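You operate a simulated robot arm through the tools that you are given. There is no shell and no other tool. Be economical: measure what you need, move in short steps, check, and stop when the job is done.

You run a simulated two-armed robot. Do the job below in one go: nothing can be reset, and whatever is moved stays where it is left.

Task
Pack the purse and the mint tin in the teal zip bag and zip its pocket shut.
Fine: hold the bag with the other hand while you zip; then stand it on the other seat.
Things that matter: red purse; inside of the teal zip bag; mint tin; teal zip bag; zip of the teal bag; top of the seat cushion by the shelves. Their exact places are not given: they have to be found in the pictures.

It is judged by the outcome, as a careful person would: the job done as asked, and still so three seconds after it is handed in. It fails if anything else is knocked over, pushed out of place, dropped, spilled or broken.

Robot
Two 6-joint arms with two-finger parallel grippers on one trunk, on a base that drives. Base frame: it is fixed to the floor where the robot stands at the start and does not move with it; the origin is under the middle of the robot, x ahead of it, y to its left, z up. Units: m, rad, N and s.
The left shoulder is at the start at [0.06, 0.187, 0.747], the right one opposite. With the tool pointing down near the work surface each hand reaches from about 0.26 to 0.62 m from the robot's upright axis, wherever it stands, measured 20 degrees to its own side. Places, roughly: inside of the teal zip bag [0.5, 0.3, 0.5]; zip of the teal bag [0.4, 0.2, 0.6]; top of the seat cushion by the shelves [0.6, 1, 0.5]. Payload 1.57 kg a hand.
Tool frame (each hand has its own): the origin (TCP) lies between the finger pads and is the grasp point; the fingertips stand 0.03 m ahead of it; z points along the fingers, y is the line along which they close. Largest opening 0.11 m; finger width 0.024, thickness 0.012; the body of the gripper, 0.048 by 0.112 m, starts 0.078 m behind the TCP.
Orientation is that of the tool frame in the base frame, as a unit quaternion [x, y, z, w]. With the fingers straight down and closing along the base's y, the tool's x points along the base's -x, its y along +y and its z along -z.

Tools
- The arms move only by the tool jog_arm. It takes "left_motion", "right_motion" or both (then of equal length, played together; a hand with none holds still); each is a list of rows, each an object of numbers (a shift or turn left out is 0, a gripper value left out holds the last): "tx", "ty", "tz": the shift along the tool's x, y, z in units of 30 mm (1.0 is 30 mm); "rx", "ry", "rz": the turn, a rotation vector about the tool's x, y, z in units of 8 degrees (1.0 is 8 degrees); "hand": the finger opening in m, from 0 to 0.11. In form: [{"tx": .., "ty": .., "tz": .., "rx": .., "ry": .., "rz": .., "hand": ..}, ...]. A call has 1 to 8 rows; each row shifts and turns the commanded pose from where the row before left it, along the tool's axes as they then stand. A call with a number of a shift or a turn outside -1 to 1 is refused whole. Rows are played at 5 a second. More than 0.05 m and 0.15 rad between two rows, or a gripper value outside its range, and nothing of the call is played. A pose out of reach is approached as far as the arm can. The call stops where the force on the tool passes 40 N (or 10 N more than at its start, if that is more) or the arm is blocked; 0.2 s more then pass. Each finger travels about 0.153 m/s and halts on what it meets, pressing with about 37 N; the grip force reading is that of the motor and also rises with nothing between the fingers. The clock runs only during rows and for 0.2 s after the last one: add rows that do not move to give the fingers time. It gives the time, the measured TCP pose, the force on the tool (base axes), the opening and the grip force at its end, in the units of the frame above (readings bear some noise).
- Cameras (640 x 400 px; columns grow to the right, rows downward): "scene" is now at [0.0077, 0.0273, 1.2823]; the picture's right is [0.36, -0.93, 0.00], its down [-0.75, -0.29, -0.59] and it looks along [0.56, 0.21, -0.80] (base axes); focal length 279 px, centre (320, 200). "left" rides on the left gripper at [-0.036, 0, -0.08] in its tool frame; the picture's right is [0.00, -1.00, 0.00], its down [0.97, 0.00, -0.24] and it looks along [0.24, 0.00, 0.97] (tool axes); focal length 218 px, centre (320, 200). "right" rides on the right gripper at [-0.036, 0, -0.08] in its tool frame; the picture's right is [0.00, -1.00, 0.00], its down [0.97, 0.00, -0.24] and it looks along [0.24, 0.00, 0.97] (tool axes); focal length 218 px, centre (320, 200).
- camera(camera): a new picture of that camera. The clock stands still meanwhile.
- lift_body(by): slides the trunk up (or, below 0, down) by that many m; the arms and the scene camera ride with it, the base frame stays. It gives what a move gives, with no picture.
- roll_base(legs): drives the robot by 1 to 6 legs, each [ahead, left, turn to the left] in m, m and rad, along the robot's own axes; the way and the turn of a leg run together, so that a leg with both is an arc; at most 1.5 m and 3.142 rad a leg. The arms and the cameras ride along, it lands a little off, and it stops where it bumps. It gives what a move gives.
- pan_tilt(pan, tilt): turns the head with the scene camera to pan (to the left, within 1.501 rad either way) and tilt (down, from -0.506 to 1.204), counted from straight ahead of the robot. It gives what a move gives.
- measure_at(camera, pixels): for up to 12 pixels [column, row] of the newest picture of that camera ("zoom" is the newest enlarged one), the place [x, y, z] in the base frame of the surface seen there, good to about 0.002 m. The clock stands still meanwhile.
- zoom(camera, box): a new picture of the part [left, top, right, bottom] of that camera's present view, enlarged. The clock stands still meanwhile.
- finish_job(): hands the job in; it is judged then, once.

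Keep the steps short. Do not move on a guess: measure, check each grasp and each placing, and mend mistakes. In all there are 80 turns and 70 pictures (those below and enlarged ones count). Leave the grippers open and the arms clear of the work at the hand-in unless told otherwise, and finish with a single line.

The tools are called after "Request:" as a command line: name --argument value ..., lists and objects as JSON in quotes. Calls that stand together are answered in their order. jog_arm: Moves the arms, as the interface text tells. Its arguments: {"type":"object","properties":{"left_motion":{"type":"array","items":{"type":"object","properties":{"tx":{"type":"number"},"ty":{"type":"number"},"tz":{"type":"number"},"rx":{"type":"number"},"ry":{"type":"number"},"rz":{"type":"number"},"hand":{"type":"number"}}}},"right_motion":{"type":"array","items":{"type":"object","properties":{"tx":{"type":"number"},"ty":{"type":"number"},"tz":{"type":"number"},"rx":{"type":"number"},"ry":{"type":"number"},"rz":{"type":"number"},"hand":{"type":"number"}}}}},"required":[]} The other tools are called the same way: lift_body (by) slides the trunk up or down; roll_base (legs) drives the base; pan_tilt (pan, tilt) turns the head that bears the scene camera; camera (camera) takes a picture; measure_at (camera, pixels) gives the place of the surface under pixels of a picture; zoom (camera, box) takes an enlarged picture of a part of a camera's view; finish_job () hands the job in.

At the start:

```text
time: 0.0
left_tcp_pos: [0.3112, 0.3127, 0.7851]
left_tool_rot: [0.0, 1.0, 0.0, 0.0]
left_contact_force: [-0.2, 0.0, -0.3]
left_opening: 0.1102
left_grasp_force: 0.0
right_tcp_pos: [0.3424, 0.0295, 0.8183]
right_tool_rot: [0.001, 1.0, 0.0, 0.0]
right_contact_force: [-0.9, 0.7, 0.3]
right_opening: 0.1099
right_grasp_force: 0.0
trunk travel left (down, up): [-0.375, 0.615]
robot x, y, heading: [0.0002, -0.0008, 0.005]
head pan, tilt: [0.367, 0.934]
```

scene: 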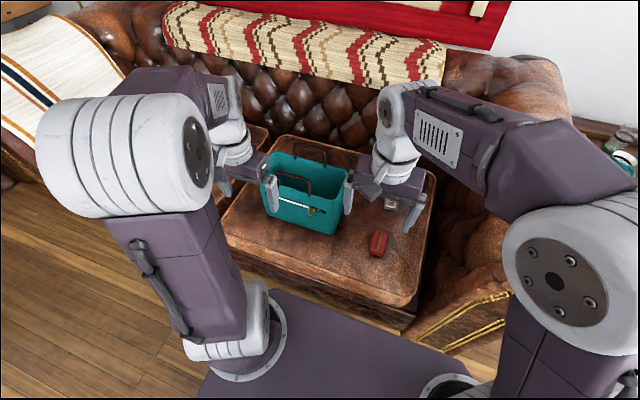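
right: 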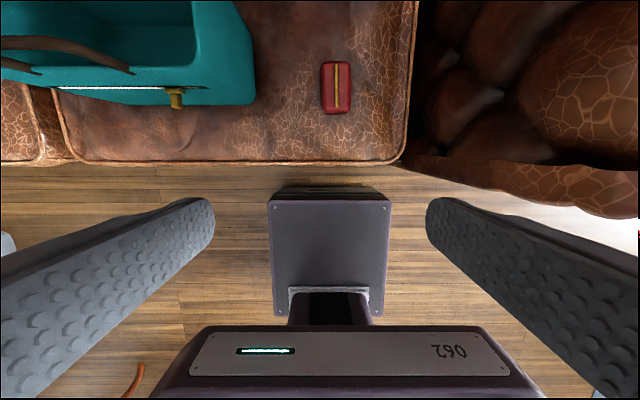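
left: 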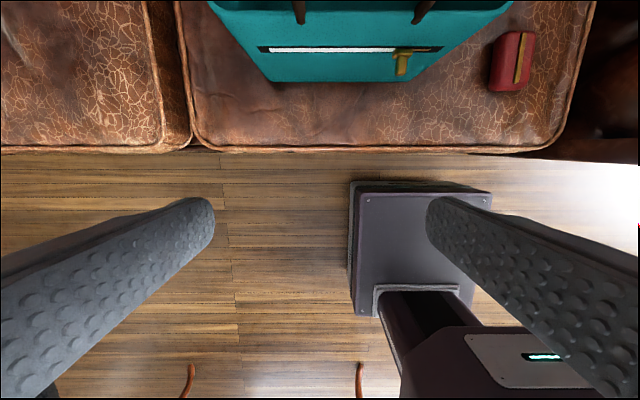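

I see the teal bag at about (305,195) in the scene, the purse at (378,243), and maybe the tin at (390,203). I'll zoom in on that area.

Request:
zoom --camera "scene" --box '[220, 120, 450, 264]'

Request:
zoom --camera "right" --box '[0, 0, 420, 180]'

```text
2.78 times, centred on (335, 192) of scene
```

zoom: 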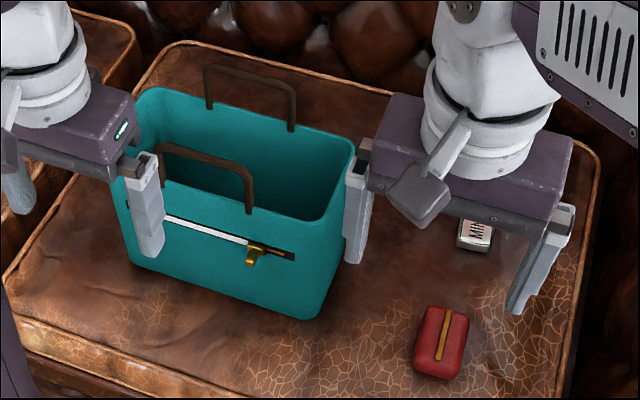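

```text
1.52 times, centred on (210, 90) of right
```

zoom: 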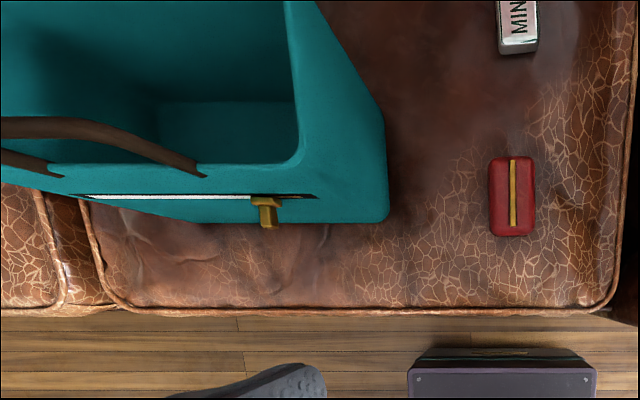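

Next I'll measure the bag, purse, tin and zip. The right-camera enlarged picture is the newest one.

Request:
measure_at --camera "zoom" --pixels '[[90, 196], [265, 200], [270, 226], [312, 197], [513, 160], [513, 234], [490, 195], [535, 195], [518, 50], [385, 218], [200, 130], [560, 260]]'

Request:
measure_at --camera "scene" --pixels '[[273, 153], [346, 172], [265, 181], [333, 206], [297, 147], [325, 150], [278, 175], [309, 182], [392, 203], [300, 160], [270, 214], [332, 232]]'

Request:
zoom --camera "left" --box '[200, 0, 560, 100]'

```text
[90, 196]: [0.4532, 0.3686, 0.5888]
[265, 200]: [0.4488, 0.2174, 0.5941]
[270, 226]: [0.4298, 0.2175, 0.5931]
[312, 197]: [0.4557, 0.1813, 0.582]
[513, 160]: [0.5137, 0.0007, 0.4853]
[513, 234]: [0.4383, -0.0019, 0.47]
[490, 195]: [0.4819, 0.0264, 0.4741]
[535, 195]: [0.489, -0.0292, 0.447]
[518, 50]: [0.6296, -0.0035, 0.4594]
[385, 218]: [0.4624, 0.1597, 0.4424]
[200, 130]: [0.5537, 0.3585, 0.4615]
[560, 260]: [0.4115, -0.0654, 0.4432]
```

```text
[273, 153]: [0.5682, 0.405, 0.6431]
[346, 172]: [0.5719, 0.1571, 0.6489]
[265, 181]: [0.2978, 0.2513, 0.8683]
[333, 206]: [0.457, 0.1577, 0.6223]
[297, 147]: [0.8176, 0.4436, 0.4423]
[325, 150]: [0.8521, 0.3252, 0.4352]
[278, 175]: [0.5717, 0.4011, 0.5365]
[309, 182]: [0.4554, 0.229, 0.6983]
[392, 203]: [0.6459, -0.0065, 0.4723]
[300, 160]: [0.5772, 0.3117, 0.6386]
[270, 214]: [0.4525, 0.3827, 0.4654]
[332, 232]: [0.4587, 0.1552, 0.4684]
```

```text
1.78 times, centred on (380, 50) of left
```

zoom: 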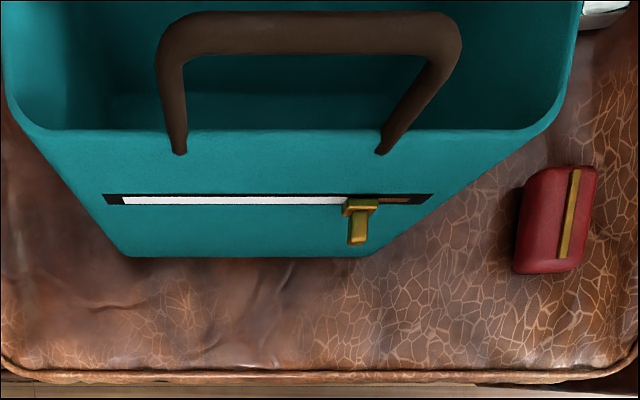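

The slider is at (0.44, 0.217, 0.594) and the slot runs from y = 0.18 to 0.37. I need to know how the robot's front stands relative to the seat edge, and I'll look closer at the zip.

Request:
zoom --camera "left" --box '[360, 20, 480, 95]'

Request:
measure_at --camera "right" --pixels '[[330, 195], [330, 210], [330, 290], [330, 165], [330, 175], [330, 155], [280, 300], [380, 300], [405, 150], [50, 140]]'

Request:
pan_tilt --pan 0.9 --tilt 0.7

Request:
camera --camera "scene"

```text
5.33 times, centred on (420, 58) of left
```

zoom: 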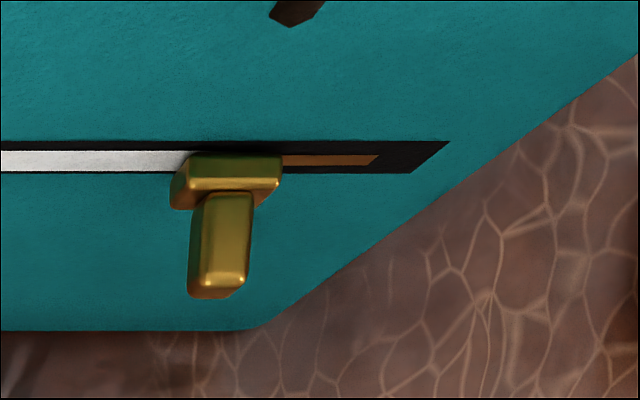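

```text
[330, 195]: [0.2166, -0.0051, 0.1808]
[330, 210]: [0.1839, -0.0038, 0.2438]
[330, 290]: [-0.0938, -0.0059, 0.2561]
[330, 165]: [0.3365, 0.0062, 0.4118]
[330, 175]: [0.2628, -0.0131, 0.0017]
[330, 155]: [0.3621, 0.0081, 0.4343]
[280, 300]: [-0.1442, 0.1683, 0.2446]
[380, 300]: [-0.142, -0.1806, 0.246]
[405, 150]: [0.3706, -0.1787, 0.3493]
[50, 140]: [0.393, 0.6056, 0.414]
```

```text
time: 1.0
left_tcp_pos: [0.3115, 0.3131, 0.7846]
left_tool_rot: [0.0, 1.0, -0.001, 0.0]
left_contact_force: [-0.7, 0.1, -0.8]
left_opening: 0.11
left_grasp_force: 0.1
right_tcp_pos: [0.3425, 0.0299, 0.8184]
right_tool_rot: [0.0, 1.0, 0.001, 0.001]
right_contact_force: [-0.4, -0.2, 0.7]
right_opening: 0.1098
right_grasp_force: 0.1
trunk travel left (down, up): [-0.375, 0.615]
robot x, y, heading: [-0.0027, 0.0005, -0.001]
head pan, tilt: [0.901, 0.7]
```

```text
62 pictures are left
```

scene: 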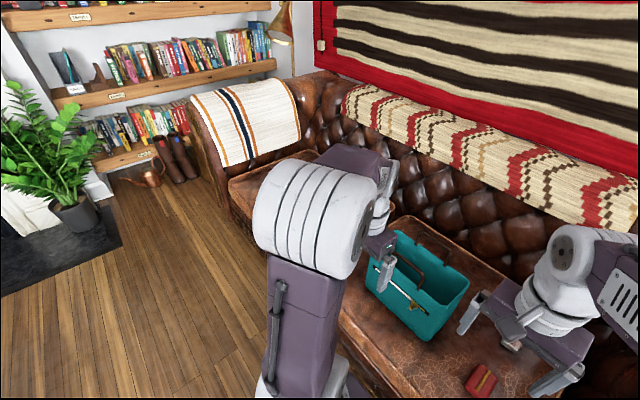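

The robot's front is at x≈0.217 and the seat edge at x≈0.336, so I can drive forward about 8 cm if needed. First the right hand goes above the purse at about (0.477, 0.000).

Request:
jog_arm --right_motion '[{"tx": -0.5625, "ty": -0.13, "tz": 0.8}, {"tx": -0.5625, "ty": -0.13, "tz": 0.8}, {"tx": -0.5625, "ty": -0.13, "tz": 0.8}, {"tx": -0.5625, "ty": -0.13, "tz": 0.8}, {"tx": -0.5625, "ty": -0.13, "tz": 0.8}, {"tx": -0.5625, "ty": -0.13, "tz": 0.8}, {"tx": -0.5625, "ty": -0.13, "tz": 0.8}, {"tx": -0.5625, "ty": -0.13, "tz": 0.8}]'

Request:
camera --camera "right"

```text
time: 2.8
left_tcp_pos: [0.3113, 0.3134, 0.783]
left_tool_rot: [0.001, 1.0, 0.0, 0.0]
left_contact_force: [0.4, -0.2, 0.4]
left_opening: 0.1102
left_grasp_force: 0.1
right_tcp_pos: [0.4787, -0.0009, 0.6253]
right_tool_rot: [-0.001, 1.0, 0.0, 0.0]
right_contact_force: [0.1, -0.2, 0.4]
right_opening: 0.1101
right_grasp_force: 0.1
trunk travel left (down, up): [-0.375, 0.615]
robot x, y, heading: [-0.0018, -0.0027, -0.001]
head pan, tilt: [0.901, 0.7]
```

```text
61 pictures are left
```

right: 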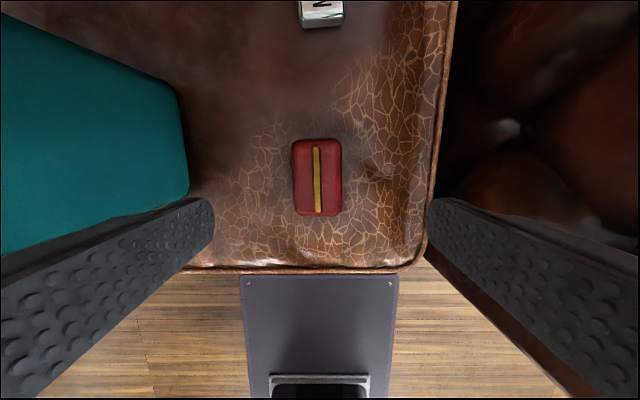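

Request:
measure_at --camera "right" --pixels '[[317, 142], [317, 212], [296, 180], [339, 180], [270, 180], [370, 190], [322, 25], [302, 15], [340, 15], [322, 5], [225, 180], [187, 150]]'

```text
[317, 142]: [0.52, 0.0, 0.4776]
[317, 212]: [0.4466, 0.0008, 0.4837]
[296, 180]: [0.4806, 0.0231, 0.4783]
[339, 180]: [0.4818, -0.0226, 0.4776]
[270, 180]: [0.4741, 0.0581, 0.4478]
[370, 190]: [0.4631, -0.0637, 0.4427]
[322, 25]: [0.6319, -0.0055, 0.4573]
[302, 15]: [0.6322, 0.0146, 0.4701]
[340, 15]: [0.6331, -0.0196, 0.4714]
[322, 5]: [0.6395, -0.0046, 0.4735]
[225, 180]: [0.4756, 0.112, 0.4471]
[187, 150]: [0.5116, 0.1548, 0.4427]
```

The purse is centred at (0.482, 0.000), its top is at 0.484, and the seat is at about 0.446. I'll lower the TCP to z≈0.481, so the tips are just above the seat, and close.

Request:
jog_arm --right_motion '[{"tx": -0.1, "tz": 0.96}, {"tz": 0.96}, {"tz": 0.96}, {"tz": 0.96}, {"tz": 0.96}, {"hand": 0.02}, {"hand": 0.02}, {"hand": 0.02}]'

```text
time: 4.6
left_tcp_pos: [0.3116, 0.3125, 0.7837]
left_tool_rot: [0.001, 1.0, 0.0, 0.0]
left_contact_force: [0.5, -0.3, -0.2]
left_opening: 0.11
left_grasp_force: 0.1
right_tcp_pos: [0.479, -0.0021, 0.4821]
right_tool_rot: [0.0, 1.0, 0.0, 0.0]
right_contact_force: [-0.3, 0.1, -0.5]
right_opening: 0.054
right_grasp_force: 37.5
trunk travel left (down, up): [-0.375, 0.615]
robot x, y, heading: [-0.0033, -0.0023, 0.0]
head pan, tilt: [0.901, 0.7]
```

I have the purse (opening 0.054). I'll lift it clear of the handles, which top out at about z 0.70.

Request:
jog_arm --right_motion '[{"tz": -0.9}, {"tz": -1}, {"tz": -1}, {"tz": -1}, {"tz": -1}, {"tz": -1}, {"tz": -1}, {"tz": -1}]'

Request:
jog_arm --right_motion '[{"tz": -1}, {"tz": -1}, {"tz": -1}]'

Request:
roll_base --legs '[[0, 0.2, 0]]'

Request:
pan_tilt --pan 0.1 --tilt 0.95

Request:
camera --camera "scene"

Request:
camera --camera "right"

```text
time: 6.4
left_tcp_pos: [0.3111, 0.3123, 0.7833]
left_tool_rot: [0.0, 1.0, 0.0, -0.001]
left_contact_force: [0.2, -0.4, 0.4]
left_opening: 0.1101
left_grasp_force: 0.0
right_tcp_pos: [0.4796, -0.0012, 0.7191]
right_tool_rot: [0.0, 1.0, 0.0, 0.0]
right_contact_force: [-0.3, -0.5, -1.1]
right_opening: 0.0542
right_grasp_force: 37.4
trunk travel left (down, up): [-0.375, 0.615]
robot x, y, heading: [-0.0016, -0.0, -0.002]
head pan, tilt: [0.901, 0.7]
```

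```text
time: 7.2
left_tcp_pos: [0.3117, 0.3127, 0.7846]
left_tool_rot: [0.0, 1.0, 0.0, 0.0]
left_contact_force: [0.1, -0.7, -0.1]
left_opening: 0.11
left_grasp_force: 0.1
right_tcp_pos: [0.4808, -0.0006, 0.81]
right_tool_rot: [-0.001, 1.0, 0.001, 0.0]
right_contact_force: [-0.6, 0.6, -0.2]
right_opening: 0.0543
right_grasp_force: 37.5
trunk travel left (down, up): [-0.375, 0.615]
robot x, y, heading: [0.0001, 0.0025, 0.001]
head pan, tilt: [0.901, 0.7]
```

```text
time: 8.8
left_tcp_pos: [0.3096, 0.5151, 0.7839]
left_tool_rot: [-0.002, 1.0, 0.0, 0.0]
left_contact_force: [-0.7, 0.2, 0.0]
left_opening: 0.1098
left_grasp_force: 0.0
right_tcp_pos: [0.4813, 0.2021, 0.8091]
right_tool_rot: [-0.001, 1.0, -0.001, 0.0]
right_contact_force: [-0.2, 0.9, -1.1]
right_opening: 0.0543
right_grasp_force: 36.2
trunk travel left (down, up): [-0.375, 0.615]
robot x, y, heading: [0.001, 0.2023, 0.006]
head pan, tilt: [0.901, 0.7]
```

```text
time: 9.9
left_tcp_pos: [0.3105, 0.5149, 0.7843]
left_tool_rot: [-0.002, 1.0, -0.001, 0.0]
left_contact_force: [0.9, 0.7, 0.3]
left_opening: 0.11
left_grasp_force: 0.1
right_tcp_pos: [0.4805, 0.2021, 0.8088]
right_tool_rot: [-0.002, 1.0, 0.0, 0.0]
right_contact_force: [1.0, 0.6, -0.8]
right_opening: 0.0545
right_grasp_force: 36.8
trunk travel left (down, up): [-0.375, 0.615]
robot x, y, heading: [-0.002, 0.2007, -0.0]
head pan, tilt: [0.099, 0.949]
```

```text
60 pictures are left
```

scene: 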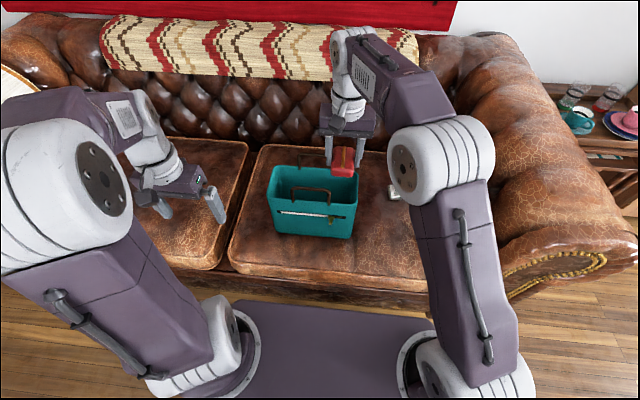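

```text
59 pictures are left
```

right: 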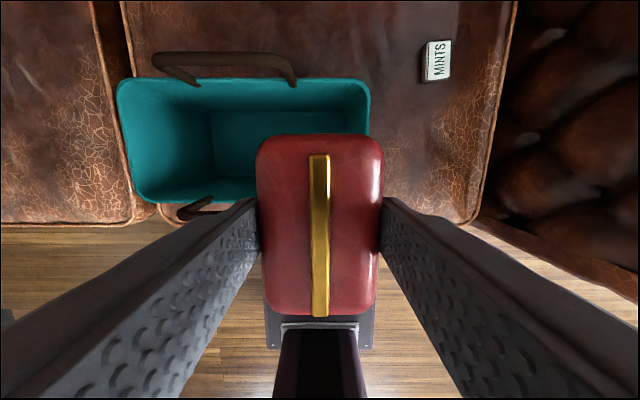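

I'll measure the bag's rim and floor, and the tin, in this right view.

Request:
measure_at --camera "right" --pixels '[[240, 83], [240, 79], [365, 95], [370, 110], [230, 200], [145, 190], [122, 110], [240, 125], [200, 57], [422, 62], [450, 60], [436, 80]]'

Request:
measure_at --camera "scene" --pixels '[[310, 187], [310, 192], [310, 168], [355, 178], [352, 190], [272, 180], [293, 188], [330, 192], [310, 238], [394, 188], [394, 197], [290, 180]]'

```text
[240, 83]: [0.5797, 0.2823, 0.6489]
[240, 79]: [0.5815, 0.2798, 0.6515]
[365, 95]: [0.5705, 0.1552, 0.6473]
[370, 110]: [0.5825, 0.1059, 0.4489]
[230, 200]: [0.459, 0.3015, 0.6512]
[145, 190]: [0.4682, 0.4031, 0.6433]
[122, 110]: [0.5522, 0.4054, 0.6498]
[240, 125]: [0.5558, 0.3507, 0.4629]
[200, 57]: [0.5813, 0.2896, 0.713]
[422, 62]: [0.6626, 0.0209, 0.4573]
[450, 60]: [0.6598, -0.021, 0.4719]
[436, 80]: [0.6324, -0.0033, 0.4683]
```

```text
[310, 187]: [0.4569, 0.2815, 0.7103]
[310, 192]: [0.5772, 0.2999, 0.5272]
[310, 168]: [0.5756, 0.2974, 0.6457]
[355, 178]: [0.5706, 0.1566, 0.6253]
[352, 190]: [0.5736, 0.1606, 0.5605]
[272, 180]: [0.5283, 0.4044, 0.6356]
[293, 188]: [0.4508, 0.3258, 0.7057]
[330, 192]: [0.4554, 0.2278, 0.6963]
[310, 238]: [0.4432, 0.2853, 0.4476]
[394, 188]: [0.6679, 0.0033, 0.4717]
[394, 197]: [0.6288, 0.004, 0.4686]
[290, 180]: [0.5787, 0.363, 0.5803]
```

The bag spans x 0.455–0.582 and y 0.155–0.405, the floor is at z 0.463 and the rim at 0.65. I'll aim the purse at (0.522, 0.235) and lower it part way.

Request:
jog_arm --right_motion '[{"tx": -0.7, "ty": 0.55}, {"tx": -0.7, "ty": 0.55}, {"tz": 0.8}, {"tz": 0.8}, {"tz": 0.8}, {"tz": 0.8}, {"tz": 0.8}]'

Request:
zoom --camera "scene" --box '[210, 60, 466, 220]'

Request:
camera --camera "right"

```text
time: 11.5
left_tcp_pos: [0.3097, 0.5142, 0.7839]
left_tool_rot: [-0.002, 1.0, 0.001, 0.0]
left_contact_force: [0.3, 0.1, -0.4]
left_opening: 0.1101
left_grasp_force: 0.2
right_tcp_pos: [0.5127, 0.2256, 0.6872]
right_tool_rot: [-0.002, 1.0, -0.001, 0.0]
right_contact_force: [0.0, -0.3, -1.2]
right_opening: 0.054
right_grasp_force: 37.2
right hand out of reach, approached as far as the arm can: row 2
trunk travel left (down, up): [-0.375, 0.615]
robot x, y, heading: [-0.0007, 0.2002, 0.007]
head pan, tilt: [0.099, 0.949]
```

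```text
2.50 times, centred on (338, 140) of scene
```

zoom: 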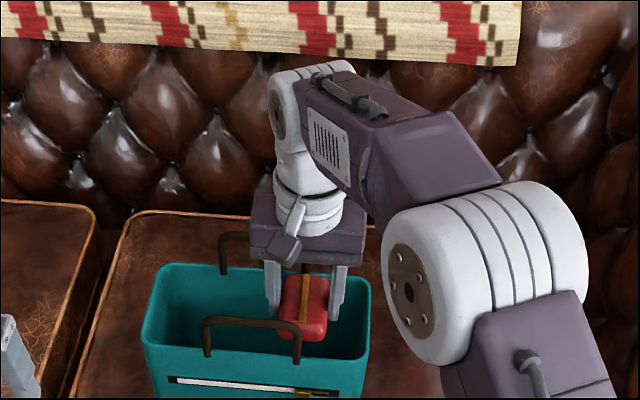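

```text
57 pictures are left
```

right: 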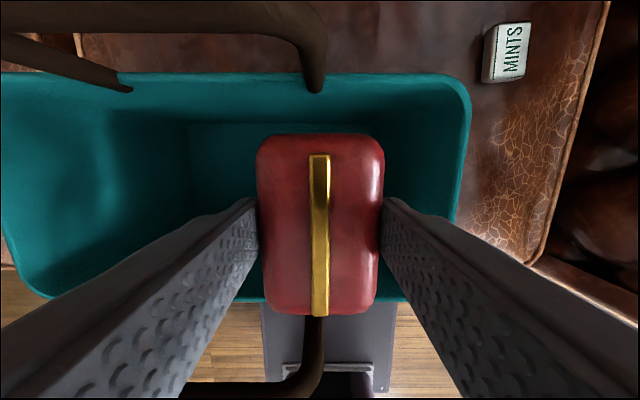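

The hand is in the bag opening but slightly short of the target. A grey bracket on the gripper faces the front handle, so I'll measure its clearance.

Request:
measure_at --camera "zoom" --pixels '[[285, 248], [275, 240], [298, 238], [293, 210], [210, 322], [297, 322], [300, 345], [262, 245], [355, 245], [310, 190], [360, 130], [400, 170]]'

```text
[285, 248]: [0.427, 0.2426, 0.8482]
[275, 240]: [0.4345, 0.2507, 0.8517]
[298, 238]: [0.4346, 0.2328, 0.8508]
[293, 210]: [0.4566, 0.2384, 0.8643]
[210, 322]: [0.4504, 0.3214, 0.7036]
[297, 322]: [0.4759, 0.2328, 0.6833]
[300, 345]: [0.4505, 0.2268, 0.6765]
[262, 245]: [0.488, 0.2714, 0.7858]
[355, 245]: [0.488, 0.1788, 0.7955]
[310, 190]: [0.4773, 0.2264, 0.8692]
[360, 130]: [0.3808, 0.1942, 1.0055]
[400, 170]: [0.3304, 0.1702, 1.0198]
```

The bracket sits about 0.16 m above the TCP and would meet the front handle (top at 0.71) near TCP z≈0.56. I'll lower to about 0.575 and check the clearance.

Request:
jog_arm --right_motion '[{"tx": -0.25, "ty": 0.3, "tz": 0.7}, {"tz": 0.75}, {"tz": 0.75}, {"tz": 0.75}, {"tz": 0.75}]'

Request:
zoom --camera "scene" --box '[250, 110, 378, 190]'

```text
time: 12.7
left_tcp_pos: [0.3091, 0.5141, 0.7833]
left_tool_rot: [-0.002, 1.0, 0.0, 0.0]
left_contact_force: [-0.5, 0.1, 0.3]
left_opening: 0.1098
left_grasp_force: 0.1
right_tcp_pos: [0.5177, 0.2359, 0.5737]
right_tool_rot: [-0.002, 1.0, 0.0, 0.0]
right_contact_force: [-0.3, -0.4, -1.3]
right_opening: 0.054
right_grasp_force: 36.7
trunk travel left (down, up): [-0.375, 0.615]
robot x, y, heading: [-0.0034, 0.2006, 0.002]
head pan, tilt: [0.099, 0.949]
```

```text
5.00 times, centred on (314, 150) of scene
```

zoom: 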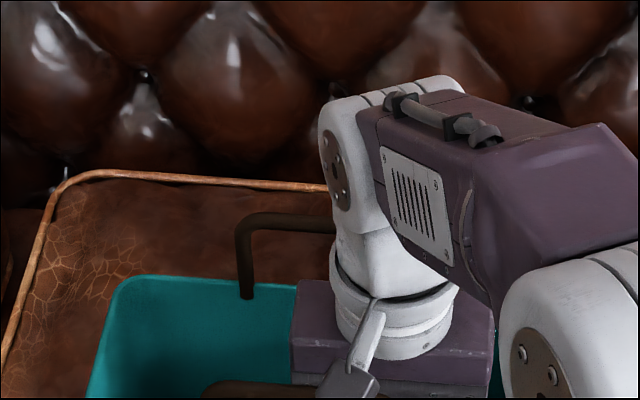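

Request:
zoom --camera "scene" --box '[280, 160, 376, 220]'

```text
6.67 times, centred on (328, 190) of scene
```

zoom: 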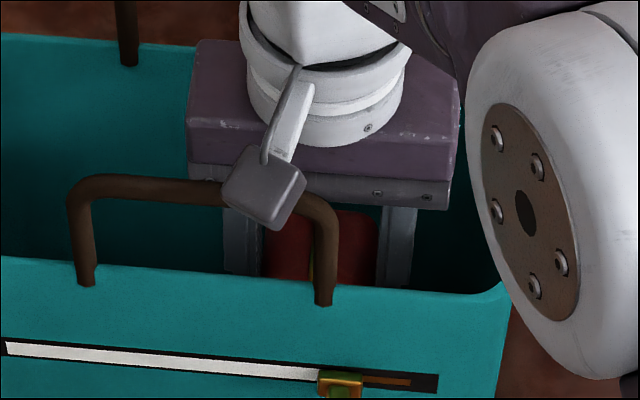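

Request:
measure_at --camera "zoom" --pixels '[[265, 190], [268, 226], [300, 190], [228, 188], [310, 198], [150, 186], [285, 130], [480, 200], [560, 370], [630, 390]]'

```text
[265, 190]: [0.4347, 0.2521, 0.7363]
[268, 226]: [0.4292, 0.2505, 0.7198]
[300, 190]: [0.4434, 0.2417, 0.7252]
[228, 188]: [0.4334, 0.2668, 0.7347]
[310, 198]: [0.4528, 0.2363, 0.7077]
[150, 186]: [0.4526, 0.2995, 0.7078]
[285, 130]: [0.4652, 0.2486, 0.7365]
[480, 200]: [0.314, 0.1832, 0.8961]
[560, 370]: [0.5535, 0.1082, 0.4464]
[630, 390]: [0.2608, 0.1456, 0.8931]
```

The bracket is about 1 cm above the handle bar, so I can't go lower. The purse hangs 7 cm above the bag floor, well inside the walls, so I'll let it go here with a partial opening.

Request:
jog_arm --right_motion '[{"tz": 0.15}, {"hand": 0.08}, {}, {}, {}]'

Request:
camera --camera "right"

```text
time: 13.9
left_tcp_pos: [0.3093, 0.5151, 0.7843]
left_tool_rot: [-0.002, 1.0, 0.0, 0.0]
left_contact_force: [-0.2, -0.5, 1.0]
left_opening: 0.1099
left_grasp_force: 0.0
right_tcp_pos: [0.5188, 0.2368, 0.5717]
right_tool_rot: [-0.002, 1.0, 0.0, 0.0]
right_contact_force: [-0.2, 0.1, 0.2]
right_opening: 0.0801
right_grasp_force: 0.0
trunk travel left (down, up): [-0.375, 0.615]
robot x, y, heading: [0.0009, 0.1995, 0.004]
head pan, tilt: [0.099, 0.949]
```

```text
54 pictures are left
```

right: 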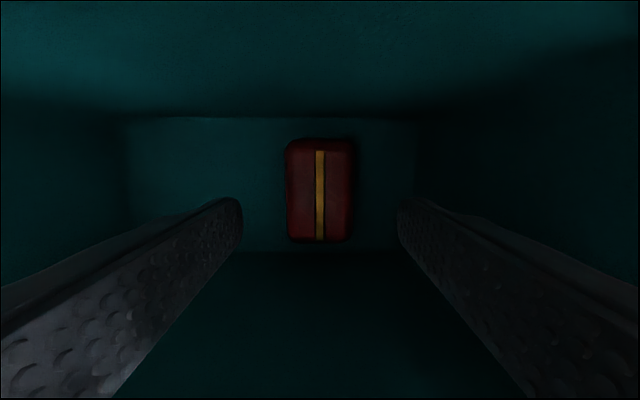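

The purse lies flat on the bag floor. I'll lift out, then drive 7 cm forward and 12 cm right to reach the tin.

Request:
jog_arm --right_motion '[{"tz": -1}, {"tz": -1}, {"tz": -1}, {"tz": -1}, {"tz": -1}, {"tz": -1}, {"tz": -1}, {"tz": -1}]'

Request:
roll_base --legs '[[0, -0.12, 0], [0.07, 0, 0]]'

Request:
camera --camera "right"

```text
time: 15.7
left_tcp_pos: [0.3094, 0.5156, 0.7841]
left_tool_rot: [-0.001, 1.0, 0.0, 0.0]
left_contact_force: [0.8, -1.1, 0.3]
left_opening: 0.1101
left_grasp_force: 0.1
right_tcp_pos: [0.5134, 0.2339, 0.8015]
right_tool_rot: [-0.002, 1.0, 0.0, 0.0]
right_contact_force: [0.3, 0.4, -0.3]
right_opening: 0.0801
right_grasp_force: 0.1
right hand out of reach, approached as far as the arm can: row 8
trunk travel left (down, up): [-0.375, 0.615]
robot x, y, heading: [-0.0031, 0.203, 0.001]
head pan, tilt: [0.099, 0.949]
```

```text
time: 17.5
left_tcp_pos: [0.3818, 0.3942, 0.7839]
left_tool_rot: [-0.002, 1.0, 0.0, -0.001]
left_contact_force: [1.1, 0.0, 0.3]
left_opening: 0.1103
left_grasp_force: 0.0
right_tcp_pos: [0.5861, 0.1128, 0.7983]
right_tool_rot: [-0.002, 1.0, 0.0, -0.001]
right_contact_force: [0.5, -1.5, -0.4]
right_opening: 0.0797
right_grasp_force: 0.1
trunk travel left (down, up): [-0.375, 0.615]
robot x, y, heading: [0.0705, 0.081, 0.003]
head pan, tilt: [0.099, 0.949]
```

```text
53 pictures are left
```

right: 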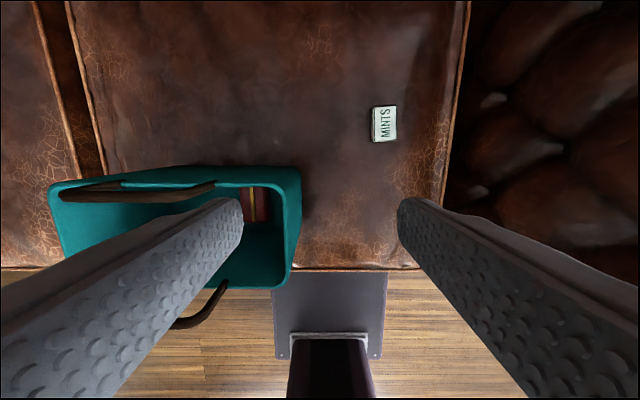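

Request:
measure_at --camera "right" --pixels '[[386, 108], [384, 139], [377, 123], [395, 123], [373, 137], [365, 125], [410, 125]]'

```text
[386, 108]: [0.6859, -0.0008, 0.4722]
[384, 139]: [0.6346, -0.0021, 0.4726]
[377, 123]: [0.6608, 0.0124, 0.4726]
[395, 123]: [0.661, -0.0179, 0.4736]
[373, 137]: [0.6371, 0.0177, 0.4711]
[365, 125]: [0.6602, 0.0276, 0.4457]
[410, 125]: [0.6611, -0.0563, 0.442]
```

The tin is centred at (0.660, -0.001), 36 mm wide, with its top at 0.472. I'll move over it while descending part way.

Request:
jog_arm --right_motion '[{"ty": -0.95, "tx": -0.2}, {"ty": -0.95, "tx": -0.2}, {"ty": -0.95, "tx": -0.5, "tz": 0.8}, {"ty": -0.95, "tx": -0.5, "tz": 0.8}, {"tx": -0.5, "tz": 0.9}, {"tx": -0.57, "tz": 0.9}, {"tz": 1}, {"tz": 1}]'

Request:
camera --camera "right"

```text
time: 19.3
left_tcp_pos: [0.3792, 0.3948, 0.7849]
left_tool_rot: [-0.002, 1.0, 0.0, 0.0]
left_contact_force: [0.4, -0.4, -0.2]
left_opening: 0.11
left_grasp_force: 0.1
right_tcp_pos: [0.6545, -0.0013, 0.636]
right_tool_rot: [-0.001, 1.0, 0.0, 0.0]
right_contact_force: [0.3, 0.1, -0.1]
right_opening: 0.0799
right_grasp_force: 0.1
right hand out of reach, approached as far as the arm can: row 6
trunk travel left (down, up): [-0.375, 0.615]
robot x, y, heading: [0.0691, 0.0783, 0.003]
head pan, tilt: [0.099, 0.949]
```

```text
52 pictures are left
```

right: 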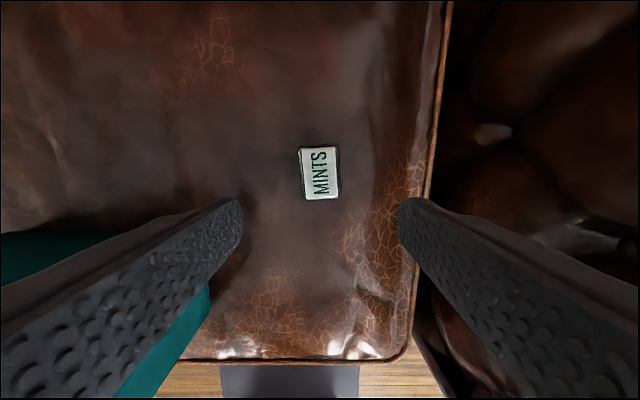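

The tin is centred between the fingers. I'll descend to z≈0.481 and close.

Request:
jog_arm --right_motion '[{"tx": -0.2, "tz": 0.97}, {"tz": 1}, {"tz": 1}, {"tz": 1}, {"tz": 0.95}, {"tz": 0.25, "hand": 0.02}, {"hand": 0.02}, {"hand": 0.02}]'

```text
time: 21.1
left_tcp_pos: [0.3788, 0.395, 0.7851]
left_tool_rot: [-0.002, 1.0, 0.0, 0.001]
left_contact_force: [-0.8, -0.6, -0.1]
left_opening: 0.1102
left_grasp_force: 0.0
right_tcp_pos: [0.6494, -0.0038, 0.4864]
right_tool_rot: [-0.002, 1.0, 0.0, 0.004]
right_contact_force: [6.6, 0.5, 22.4]
right_opening: 0.0437
right_grasp_force: 37.3
right hand out of reach, approached as far as the arm can: row 4, 5
trunk travel left (down, up): [-0.375, 0.615]
robot x, y, heading: [0.0707, 0.0767, 0.002]
head pan, tilt: [0.099, 0.949]
```

There's 22 N upward on the tool and the opening is 0.044. I'll look.

Request:
camera --camera "right"

Request:
camera --camera "scene"

```text
51 pictures are left
```

right: 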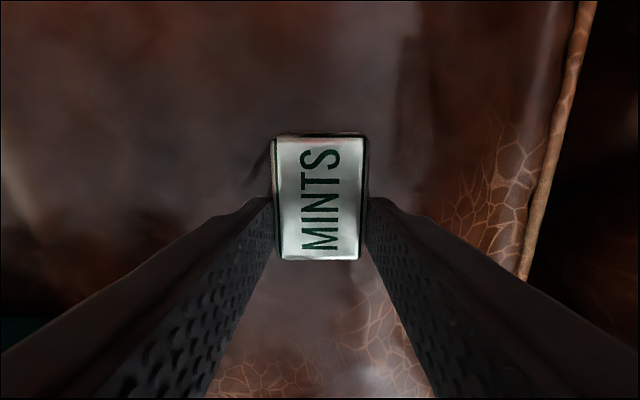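

```text
50 pictures are left
```

scene: 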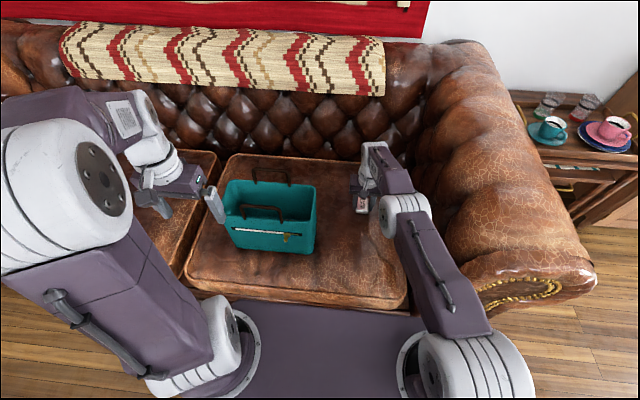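

The tin sits squarely between the fingers. I'll lift straight up and check the grip.

Request:
jog_arm --right_motion '[{"tz": -0.5}, {"tz": -0.9}, {"tz": -0.9}, {"tx": 0.2, "tz": -0.9}]'

Request:
camera --camera "right"

```text
time: 22.1
left_tcp_pos: [0.3789, 0.3955, 0.7848]
left_tool_rot: [-0.001, 1.0, 0.0, 0.0]
left_contact_force: [0.6, -0.1, 0.4]
left_opening: 0.1098
left_grasp_force: 0.0
right_tcp_pos: [0.643, -0.003, 0.579]
right_tool_rot: [-0.002, 1.0, 0.0, 0.001]
right_contact_force: [-0.2, -0.5, -0.5]
right_opening: 0.044
right_grasp_force: 37.1
trunk travel left (down, up): [-0.375, 0.615]
robot x, y, heading: [0.0686, 0.0816, 0.005]
head pan, tilt: [0.099, 0.949]
```

```text
49 pictures are left
```

right: 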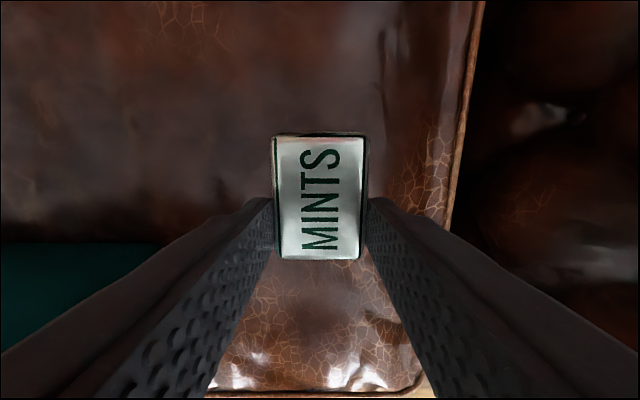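

The tin is held. I'll raise it and pull in a little, then drive back 7 cm and 22 cm left so it sits over the bag.

Request:
jog_arm --right_motion '[{"tx": 0.22, "tz": -0.95}, {"tx": 0.22, "tz": -0.95}, {"tx": 0.22, "tz": -0.95}, {"tx": 0.22, "tz": -0.95}, {"tx": 0.22, "tz": -0.95}, {"tx": 0.22, "tz": -0.95}, {"tx": 0.22, "tz": -0.95}, {"tx": 0.22, "tz": -0.95}]'

Request:
roll_base --legs '[[-0.07, 0, 0], [0, 0.22, 0]]'

Request:
camera --camera "right"

```text
time: 23.9
left_tcp_pos: [0.3805, 0.3958, 0.7848]
left_tool_rot: [-0.003, 1.0, 0.0, 0.001]
left_contact_force: [0.5, 1.0, -0.5]
left_opening: 0.11
left_grasp_force: 0.1
right_tcp_pos: [0.5915, -0.0042, 0.8078]
right_tool_rot: [-0.002, 1.0, 0.0, 0.0]
right_contact_force: [-0.6, 0.3, -0.4]
right_opening: 0.0435
right_grasp_force: 37.1
trunk travel left (down, up): [-0.375, 0.615]
robot x, y, heading: [0.0702, 0.08, 0.002]
head pan, tilt: [0.099, 0.949]
```

```text
time: 26.2
left_tcp_pos: [0.3097, 0.616, 0.7838]
left_tool_rot: [-0.002, 1.0, 0.0, -0.001]
left_contact_force: [0.5, 0.3, -0.6]
left_opening: 0.1101
left_grasp_force: 0.1
right_tcp_pos: [0.5199, 0.2171, 0.8067]
right_tool_rot: [-0.001, 1.0, -0.001, 0.0]
right_contact_force: [0.1, -0.7, -0.6]
right_opening: 0.0437
right_grasp_force: 36.5
trunk travel left (down, up): [-0.375, 0.615]
robot x, y, heading: [-0.0005, 0.3004, 0.008]
head pan, tilt: [0.099, 0.949]
```

```text
48 pictures are left
```

right: 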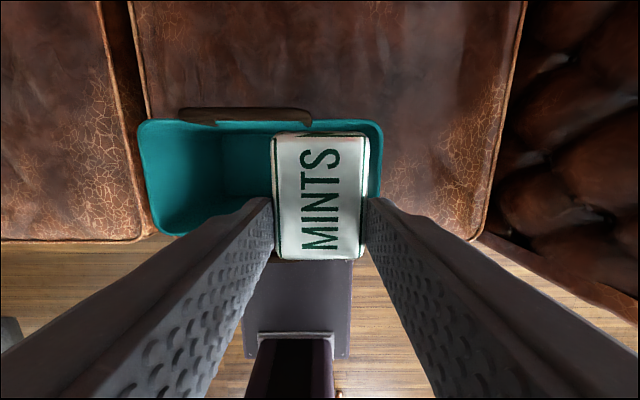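

I'll move the tin to y≈0.325 above the free left half of the bag, then lower to z≈0.573.

Request:
jog_arm --right_motion '[{"ty": 0.9}, {"ty": 0.9}, {"ty": 0.9}, {"ty": 0.9}, {"tz": 0.97}, {"tz": 0.97}, {"tz": 0.97}, {"tz": 0.97}]'

Request:
zoom --camera "scene" --box '[230, 80, 454, 220]'

```text
time: 28.0
left_tcp_pos: [0.3098, 0.6147, 0.784]
left_tool_rot: [-0.003, 1.0, 0.0, 0.0]
left_contact_force: [-0.7, -0.2, 1.0]
left_opening: 0.1102
left_grasp_force: 0.1
right_tcp_pos: [0.5166, 0.3228, 0.6895]
right_tool_rot: [-0.001, 1.0, 0.0, 0.0]
right_contact_force: [0.3, -0.4, 0.1]
right_opening: 0.0437
right_grasp_force: 36.9
right hand out of reach, approached as far as the arm can: row 4
trunk travel left (down, up): [-0.375, 0.615]
robot x, y, heading: [-0.0029, 0.3031, 0.009]
head pan, tilt: [0.099, 0.949]
```

```text
2.86 times, centred on (342, 150) of scene
```

zoom: 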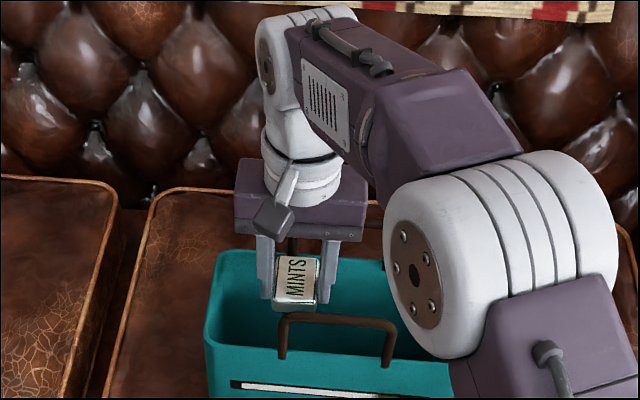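

Request:
jog_arm --right_motion '[{"tz": 0.97}, {"tz": 0.97}, {"tz": 0.97}, {"tz": 0.95}, {"hand": 0.07}, {}, {}, {}]'

Request:
camera --camera "right"

```text
time: 29.8
left_tcp_pos: [0.3094, 0.6148, 0.7837]
left_tool_rot: [-0.002, 1.0, -0.001, 0.0]
left_contact_force: [0.5, -0.4, 0.7]
left_opening: 0.1101
left_grasp_force: 0.0
right_tcp_pos: [0.5169, 0.3218, 0.5745]
right_tool_rot: [-0.002, 1.0, 0.001, 0.001]
right_contact_force: [0.7, -1.4, 0.5]
right_opening: 0.07
right_grasp_force: 0.0
trunk travel left (down, up): [-0.375, 0.615]
robot x, y, heading: [0.0008, 0.3003, 0.004]
head pan, tilt: [0.099, 0.949]
```

```text
46 pictures are left
```

right: 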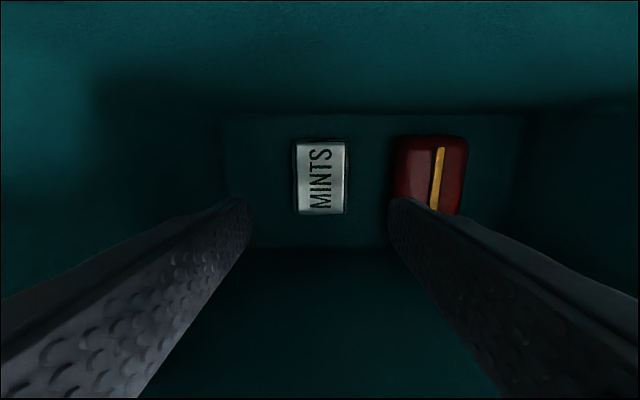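

Both things lie on the bag floor. Next I'll lift the right hand out and drive a little back and right so I can look at the zip.

Request:
jog_arm --right_motion '[{"tz": -0.95}, {"tz": -0.95}, {"tz": -0.95}, {"tz": -0.95}, {"tz": -0.95}, {"tz": -0.95}, {"tz": -0.95}, {"tz": -0.8}]'

Request:
roll_base --legs '[[-0.05, -0.05, 0]]'

Request:
zoom --camera "scene" --box '[250, 140, 410, 240]'

```text
time: 31.6
left_tcp_pos: [0.3091, 0.6146, 0.7841]
left_tool_rot: [-0.001, 1.0, 0.0, 0.0]
left_contact_force: [0.0, 0.1, 0.4]
left_opening: 0.1101
left_grasp_force: 0.1
right_tcp_pos: [0.5148, 0.3213, 0.7977]
right_tool_rot: [-0.002, 1.0, 0.0, -0.001]
right_contact_force: [-0.3, -0.5, 0.2]
right_opening: 0.0701
right_grasp_force: 0.1
trunk travel left (down, up): [-0.375, 0.615]
robot x, y, heading: [-0.0014, 0.2993, 0.002]
head pan, tilt: [0.099, 0.949]
```

```text
time: 32.7
left_tcp_pos: [0.2577, 0.5654, 0.7849]
left_tool_rot: [-0.002, 1.0, 0.001, 0.0]
left_contact_force: [0.1, -0.1, 0.9]
left_opening: 0.1101
left_grasp_force: 0.0
right_tcp_pos: [0.4644, 0.2712, 0.7972]
right_tool_rot: [-0.002, 1.0, 0.0, 0.001]
right_contact_force: [0.4, -1.1, 0.1]
right_opening: 0.0701
right_grasp_force: 0.0
trunk travel left (down, up): [-0.375, 0.615]
robot x, y, heading: [-0.0534, 0.2519, 0.002]
head pan, tilt: [0.099, 0.949]
```

```text
4.00 times, centred on (330, 190) of scene
```

zoom: 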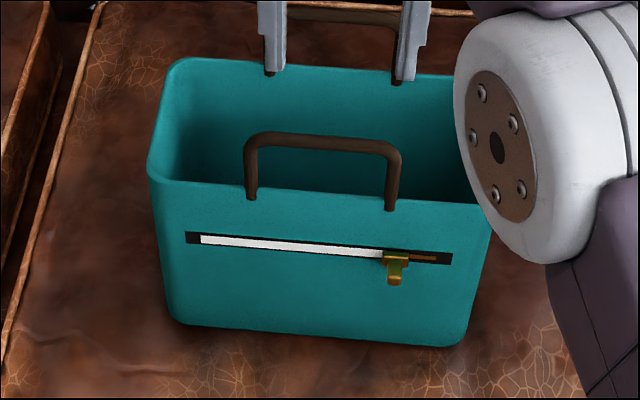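

Request:
measure_at --camera "zoom" --pixels '[[202, 240], [189, 237], [395, 256], [395, 272], [395, 283], [387, 272], [402, 272], [450, 258], [435, 258], [320, 290], [300, 247], [480, 215]]'

```text
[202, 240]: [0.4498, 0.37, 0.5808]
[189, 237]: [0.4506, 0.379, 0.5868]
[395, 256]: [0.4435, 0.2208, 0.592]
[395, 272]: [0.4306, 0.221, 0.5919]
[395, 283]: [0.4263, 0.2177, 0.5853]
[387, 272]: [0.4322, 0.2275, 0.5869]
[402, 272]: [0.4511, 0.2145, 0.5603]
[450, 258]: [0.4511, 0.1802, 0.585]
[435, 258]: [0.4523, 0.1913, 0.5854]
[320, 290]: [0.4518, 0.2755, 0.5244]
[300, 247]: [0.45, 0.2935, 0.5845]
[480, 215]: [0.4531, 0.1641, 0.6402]
```

The zip knob protrudes at (0.426–0.44, 0.221, 0.588), and the zip line runs to y≈0.37. The plan is for the right hand to pinch the bag's right wall and the left hand to pull the zip. I'll shift the base right so the arms don't cross.

Request:
roll_base --legs '[[0.02, -0.15, 0]]'

Request:
pan_tilt --pan 0.45 --tilt 0.95

Request:
camera --camera "scene"

Request:
camera --camera "right"

```text
time: 34.0
left_tcp_pos: [0.2795, 0.4131, 0.7853]
left_tool_rot: [-0.001, 1.0, 0.001, 0.001]
left_contact_force: [-0.2, -0.8, -0.2]
left_opening: 0.11
left_grasp_force: 0.0
right_tcp_pos: [0.4865, 0.1213, 0.7964]
right_tool_rot: [-0.001, 1.0, 0.0, 0.0]
right_contact_force: [0.2, -0.2, 0.4]
right_opening: 0.0699
right_grasp_force: 0.1
trunk travel left (down, up): [-0.375, 0.615]
robot x, y, heading: [-0.0273, 0.102, 0.003]
head pan, tilt: [0.099, 0.949]
```

```text
time: 34.9
left_tcp_pos: [0.28, 0.4142, 0.7845]
left_tool_rot: [-0.001, 1.0, 0.0, 0.0]
left_contact_force: [0.4, 0.4, -0.6]
left_opening: 0.1101
left_grasp_force: 0.1
right_tcp_pos: [0.4865, 0.1208, 0.796]
right_tool_rot: [-0.001, 1.0, 0.0, 0.0]
right_contact_force: [-0.8, 0.1, 0.3]
right_opening: 0.0698
right_grasp_force: 0.1
trunk travel left (down, up): [-0.375, 0.615]
robot x, y, heading: [-0.0263, 0.102, 0.004]
head pan, tilt: [0.45, 0.949]
```

```text
44 pictures are left
```

scene: 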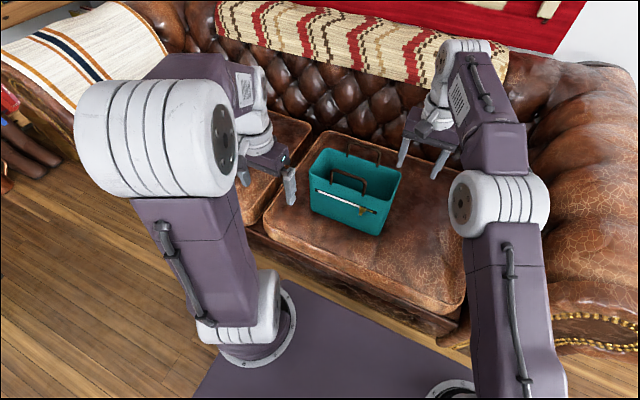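

```text
43 pictures are left
```

right: 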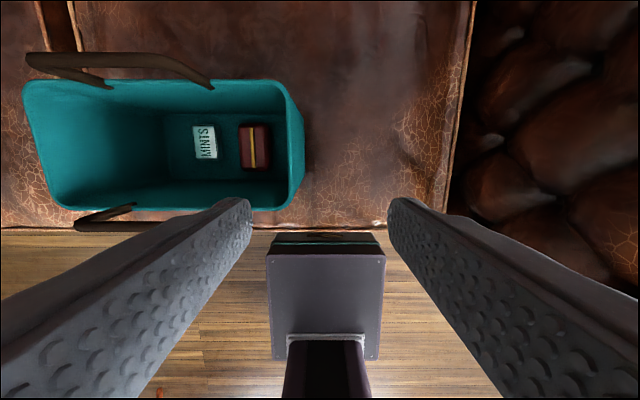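

Both things are visible inside the bag. I'll bring the right hand over the right wall at (0.51, 0.159) and straddle it.

Request:
jog_arm --right_motion '[{"ty": 0.63, "tx": -0.3}, {"ty": 0.64, "tx": -0.3, "tz": 0.5}, {"tx": -0.2, "tz": 0.9}, {"tz": 0.9}]'

Request:
camera --camera "right"

```text
time: 35.9
left_tcp_pos: [0.2798, 0.4141, 0.7847]
left_tool_rot: [-0.001, 1.0, 0.0, 0.0]
left_contact_force: [-0.5, -0.1, 0.0]
left_opening: 0.1098
left_grasp_force: 0.1
right_tcp_pos: [0.499, 0.147, 0.724]
right_tool_rot: [-0.001, 1.0, -0.001, -0.001]
right_contact_force: [-0.1, 0.4, -0.4]
right_opening: 0.0703
right_grasp_force: 0.2
right hand out of reach, approached as far as the arm can: row 1, 2, 4
trunk travel left (down, up): [-0.375, 0.615]
robot x, y, heading: [-0.0383, 0.0991, 0.001]
head pan, tilt: [0.45, 0.949]
```

```text
42 pictures are left
```

right: 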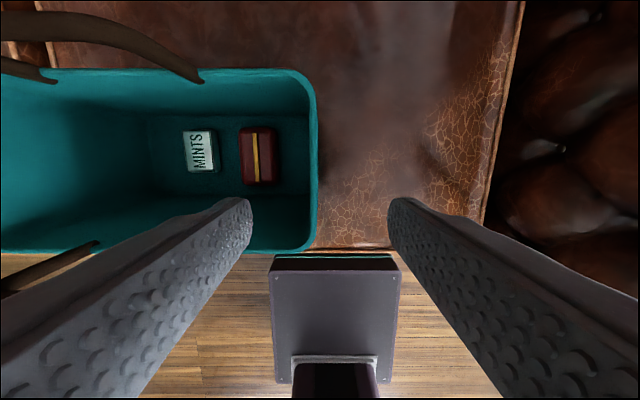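

The reach is a bit short, so I'll drive 3 cm ahead and correct the hand.

Request:
roll_base --legs '[[0.04, 0, 0]]'

Request:
jog_arm --right_motion '[{"tx": 0.6, "ty": 0.4}, {}]'

Request:
camera --camera "right"

```text
time: 36.8
left_tcp_pos: [0.3223, 0.4161, 0.7839]
left_tool_rot: [-0.001, 1.0, 0.0, -0.001]
left_contact_force: [0.4, 0.3, -0.1]
left_opening: 0.1099
left_grasp_force: 0.1
right_tcp_pos: [0.5407, 0.1462, 0.7244]
right_tool_rot: [-0.001, 1.0, -0.001, -0.002]
right_contact_force: [0.7, 0.5, -1.1]
right_opening: 0.0699
right_grasp_force: 0.0
trunk travel left (down, up): [-0.375, 0.615]
robot x, y, heading: [0.0096, 0.1008, 0.006]
head pan, tilt: [0.45, 0.949]
```

```text
time: 37.4
left_tcp_pos: [0.3192, 0.4142, 0.7839]
left_tool_rot: [-0.001, 1.0, -0.001, 0.0]
left_contact_force: [-0.4, 0.1, 0.8]
left_opening: 0.1097
left_grasp_force: 0.1
right_tcp_pos: [0.5295, 0.1633, 0.7273]
right_tool_rot: [0.0, 1.0, -0.001, -0.001]
right_contact_force: [0.3, 0.1, -0.3]
right_opening: 0.0699
right_grasp_force: 0.0
right hand out of reach, approached as far as the arm can: row 1
trunk travel left (down, up): [-0.375, 0.615]
robot x, y, heading: [0.0123, 0.102, 0.004]
head pan, tilt: [0.45, 0.949]
```

```text
41 pictures are left
```

right: 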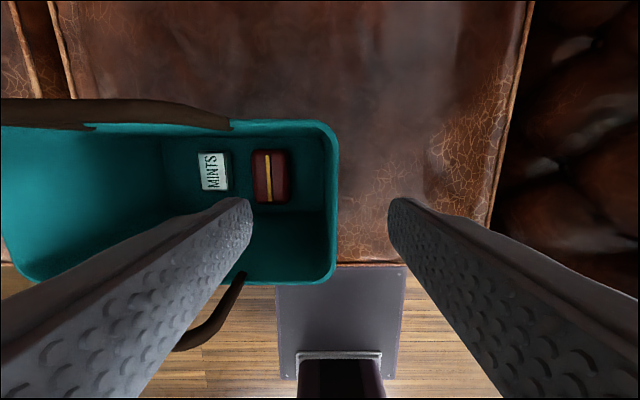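

Request:
jog_arm --right_motion '[{"tx": 0.45, "ty": -0.15, "tz": 0.5}, {"tz": 0.85}, {"tz": 0.85}]'

Request:
camera --camera "right"

```text
time: 38.1
left_tcp_pos: [0.3216, 0.4152, 0.7847]
left_tool_rot: [-0.001, 1.0, 0.0, 0.0]
left_contact_force: [-0.2, -0.2, -0.4]
left_opening: 0.1099
left_grasp_force: 0.0
right_tcp_pos: [0.5369, 0.1698, 0.6726]
right_tool_rot: [-0.001, 1.0, -0.001, -0.002]
right_contact_force: [0.3, -0.4, 0.0]
right_opening: 0.0701
right_grasp_force: 0.1
right hand out of reach, approached as far as the arm can: row 1, 2, 3
trunk travel left (down, up): [-0.375, 0.615]
robot x, y, heading: [0.0092, 0.0996, 0.003]
head pan, tilt: [0.45, 0.949]
```

```text
40 pictures are left
```

right: 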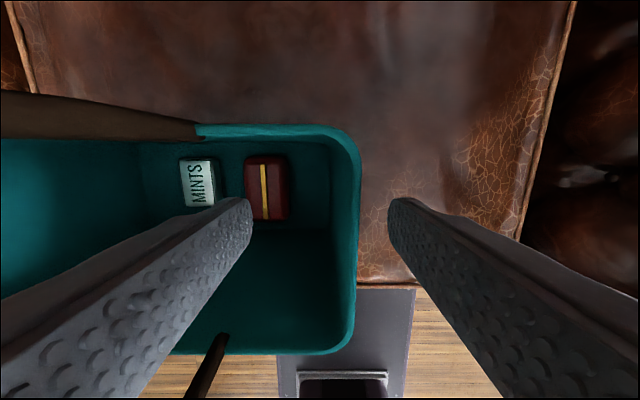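

The commanded pose still lies beyond reach. I'll pull in by about 2 cm and re-read.

Request:
jog_arm --right_motion '[{"tx": 0.9, "ty": -0.35}, {}]'

```text
time: 38.8
left_tcp_pos: [0.3199, 0.4155, 0.7844]
left_tool_rot: [-0.001, 1.0, 0.0, 0.0]
left_contact_force: [-0.3, -0.2, 0.3]
left_opening: 0.1099
left_grasp_force: 0.1
right_tcp_pos: [0.5362, 0.1707, 0.673]
right_tool_rot: [-0.001, 1.0, 0.0, -0.001]
right_contact_force: [0.7, 0.2, -0.5]
right_opening: 0.0699
right_grasp_force: 0.0
right hand out of reach, approached as far as the arm can: row 1
trunk travel left (down, up): [-0.375, 0.615]
robot x, y, heading: [0.0103, 0.1004, 0.0]
head pan, tilt: [0.45, 0.949]
```

Request:
jog_arm --right_motion '[{"tx": 0.6, "ty": -0.3}, {}]'

```text
time: 39.4
left_tcp_pos: [0.3201, 0.4138, 0.7838]
left_tool_rot: [-0.001, 1.0, 0.001, 0.0]
left_contact_force: [0.5, -0.4, 0.7]
left_opening: 0.1104
left_grasp_force: 0.0
right_tcp_pos: [0.5369, 0.1708, 0.6732]
right_tool_rot: [-0.001, 1.0, -0.001, -0.001]
right_contact_force: [-0.6, 0.4, 0.3]
right_opening: 0.07
right_grasp_force: 0.0
right hand out of reach, approached as far as the arm can: row 1
trunk travel left (down, up): [-0.375, 0.615]
robot x, y, heading: [0.0102, 0.0984, -0.003]
head pan, tilt: [0.45, 0.949]
```

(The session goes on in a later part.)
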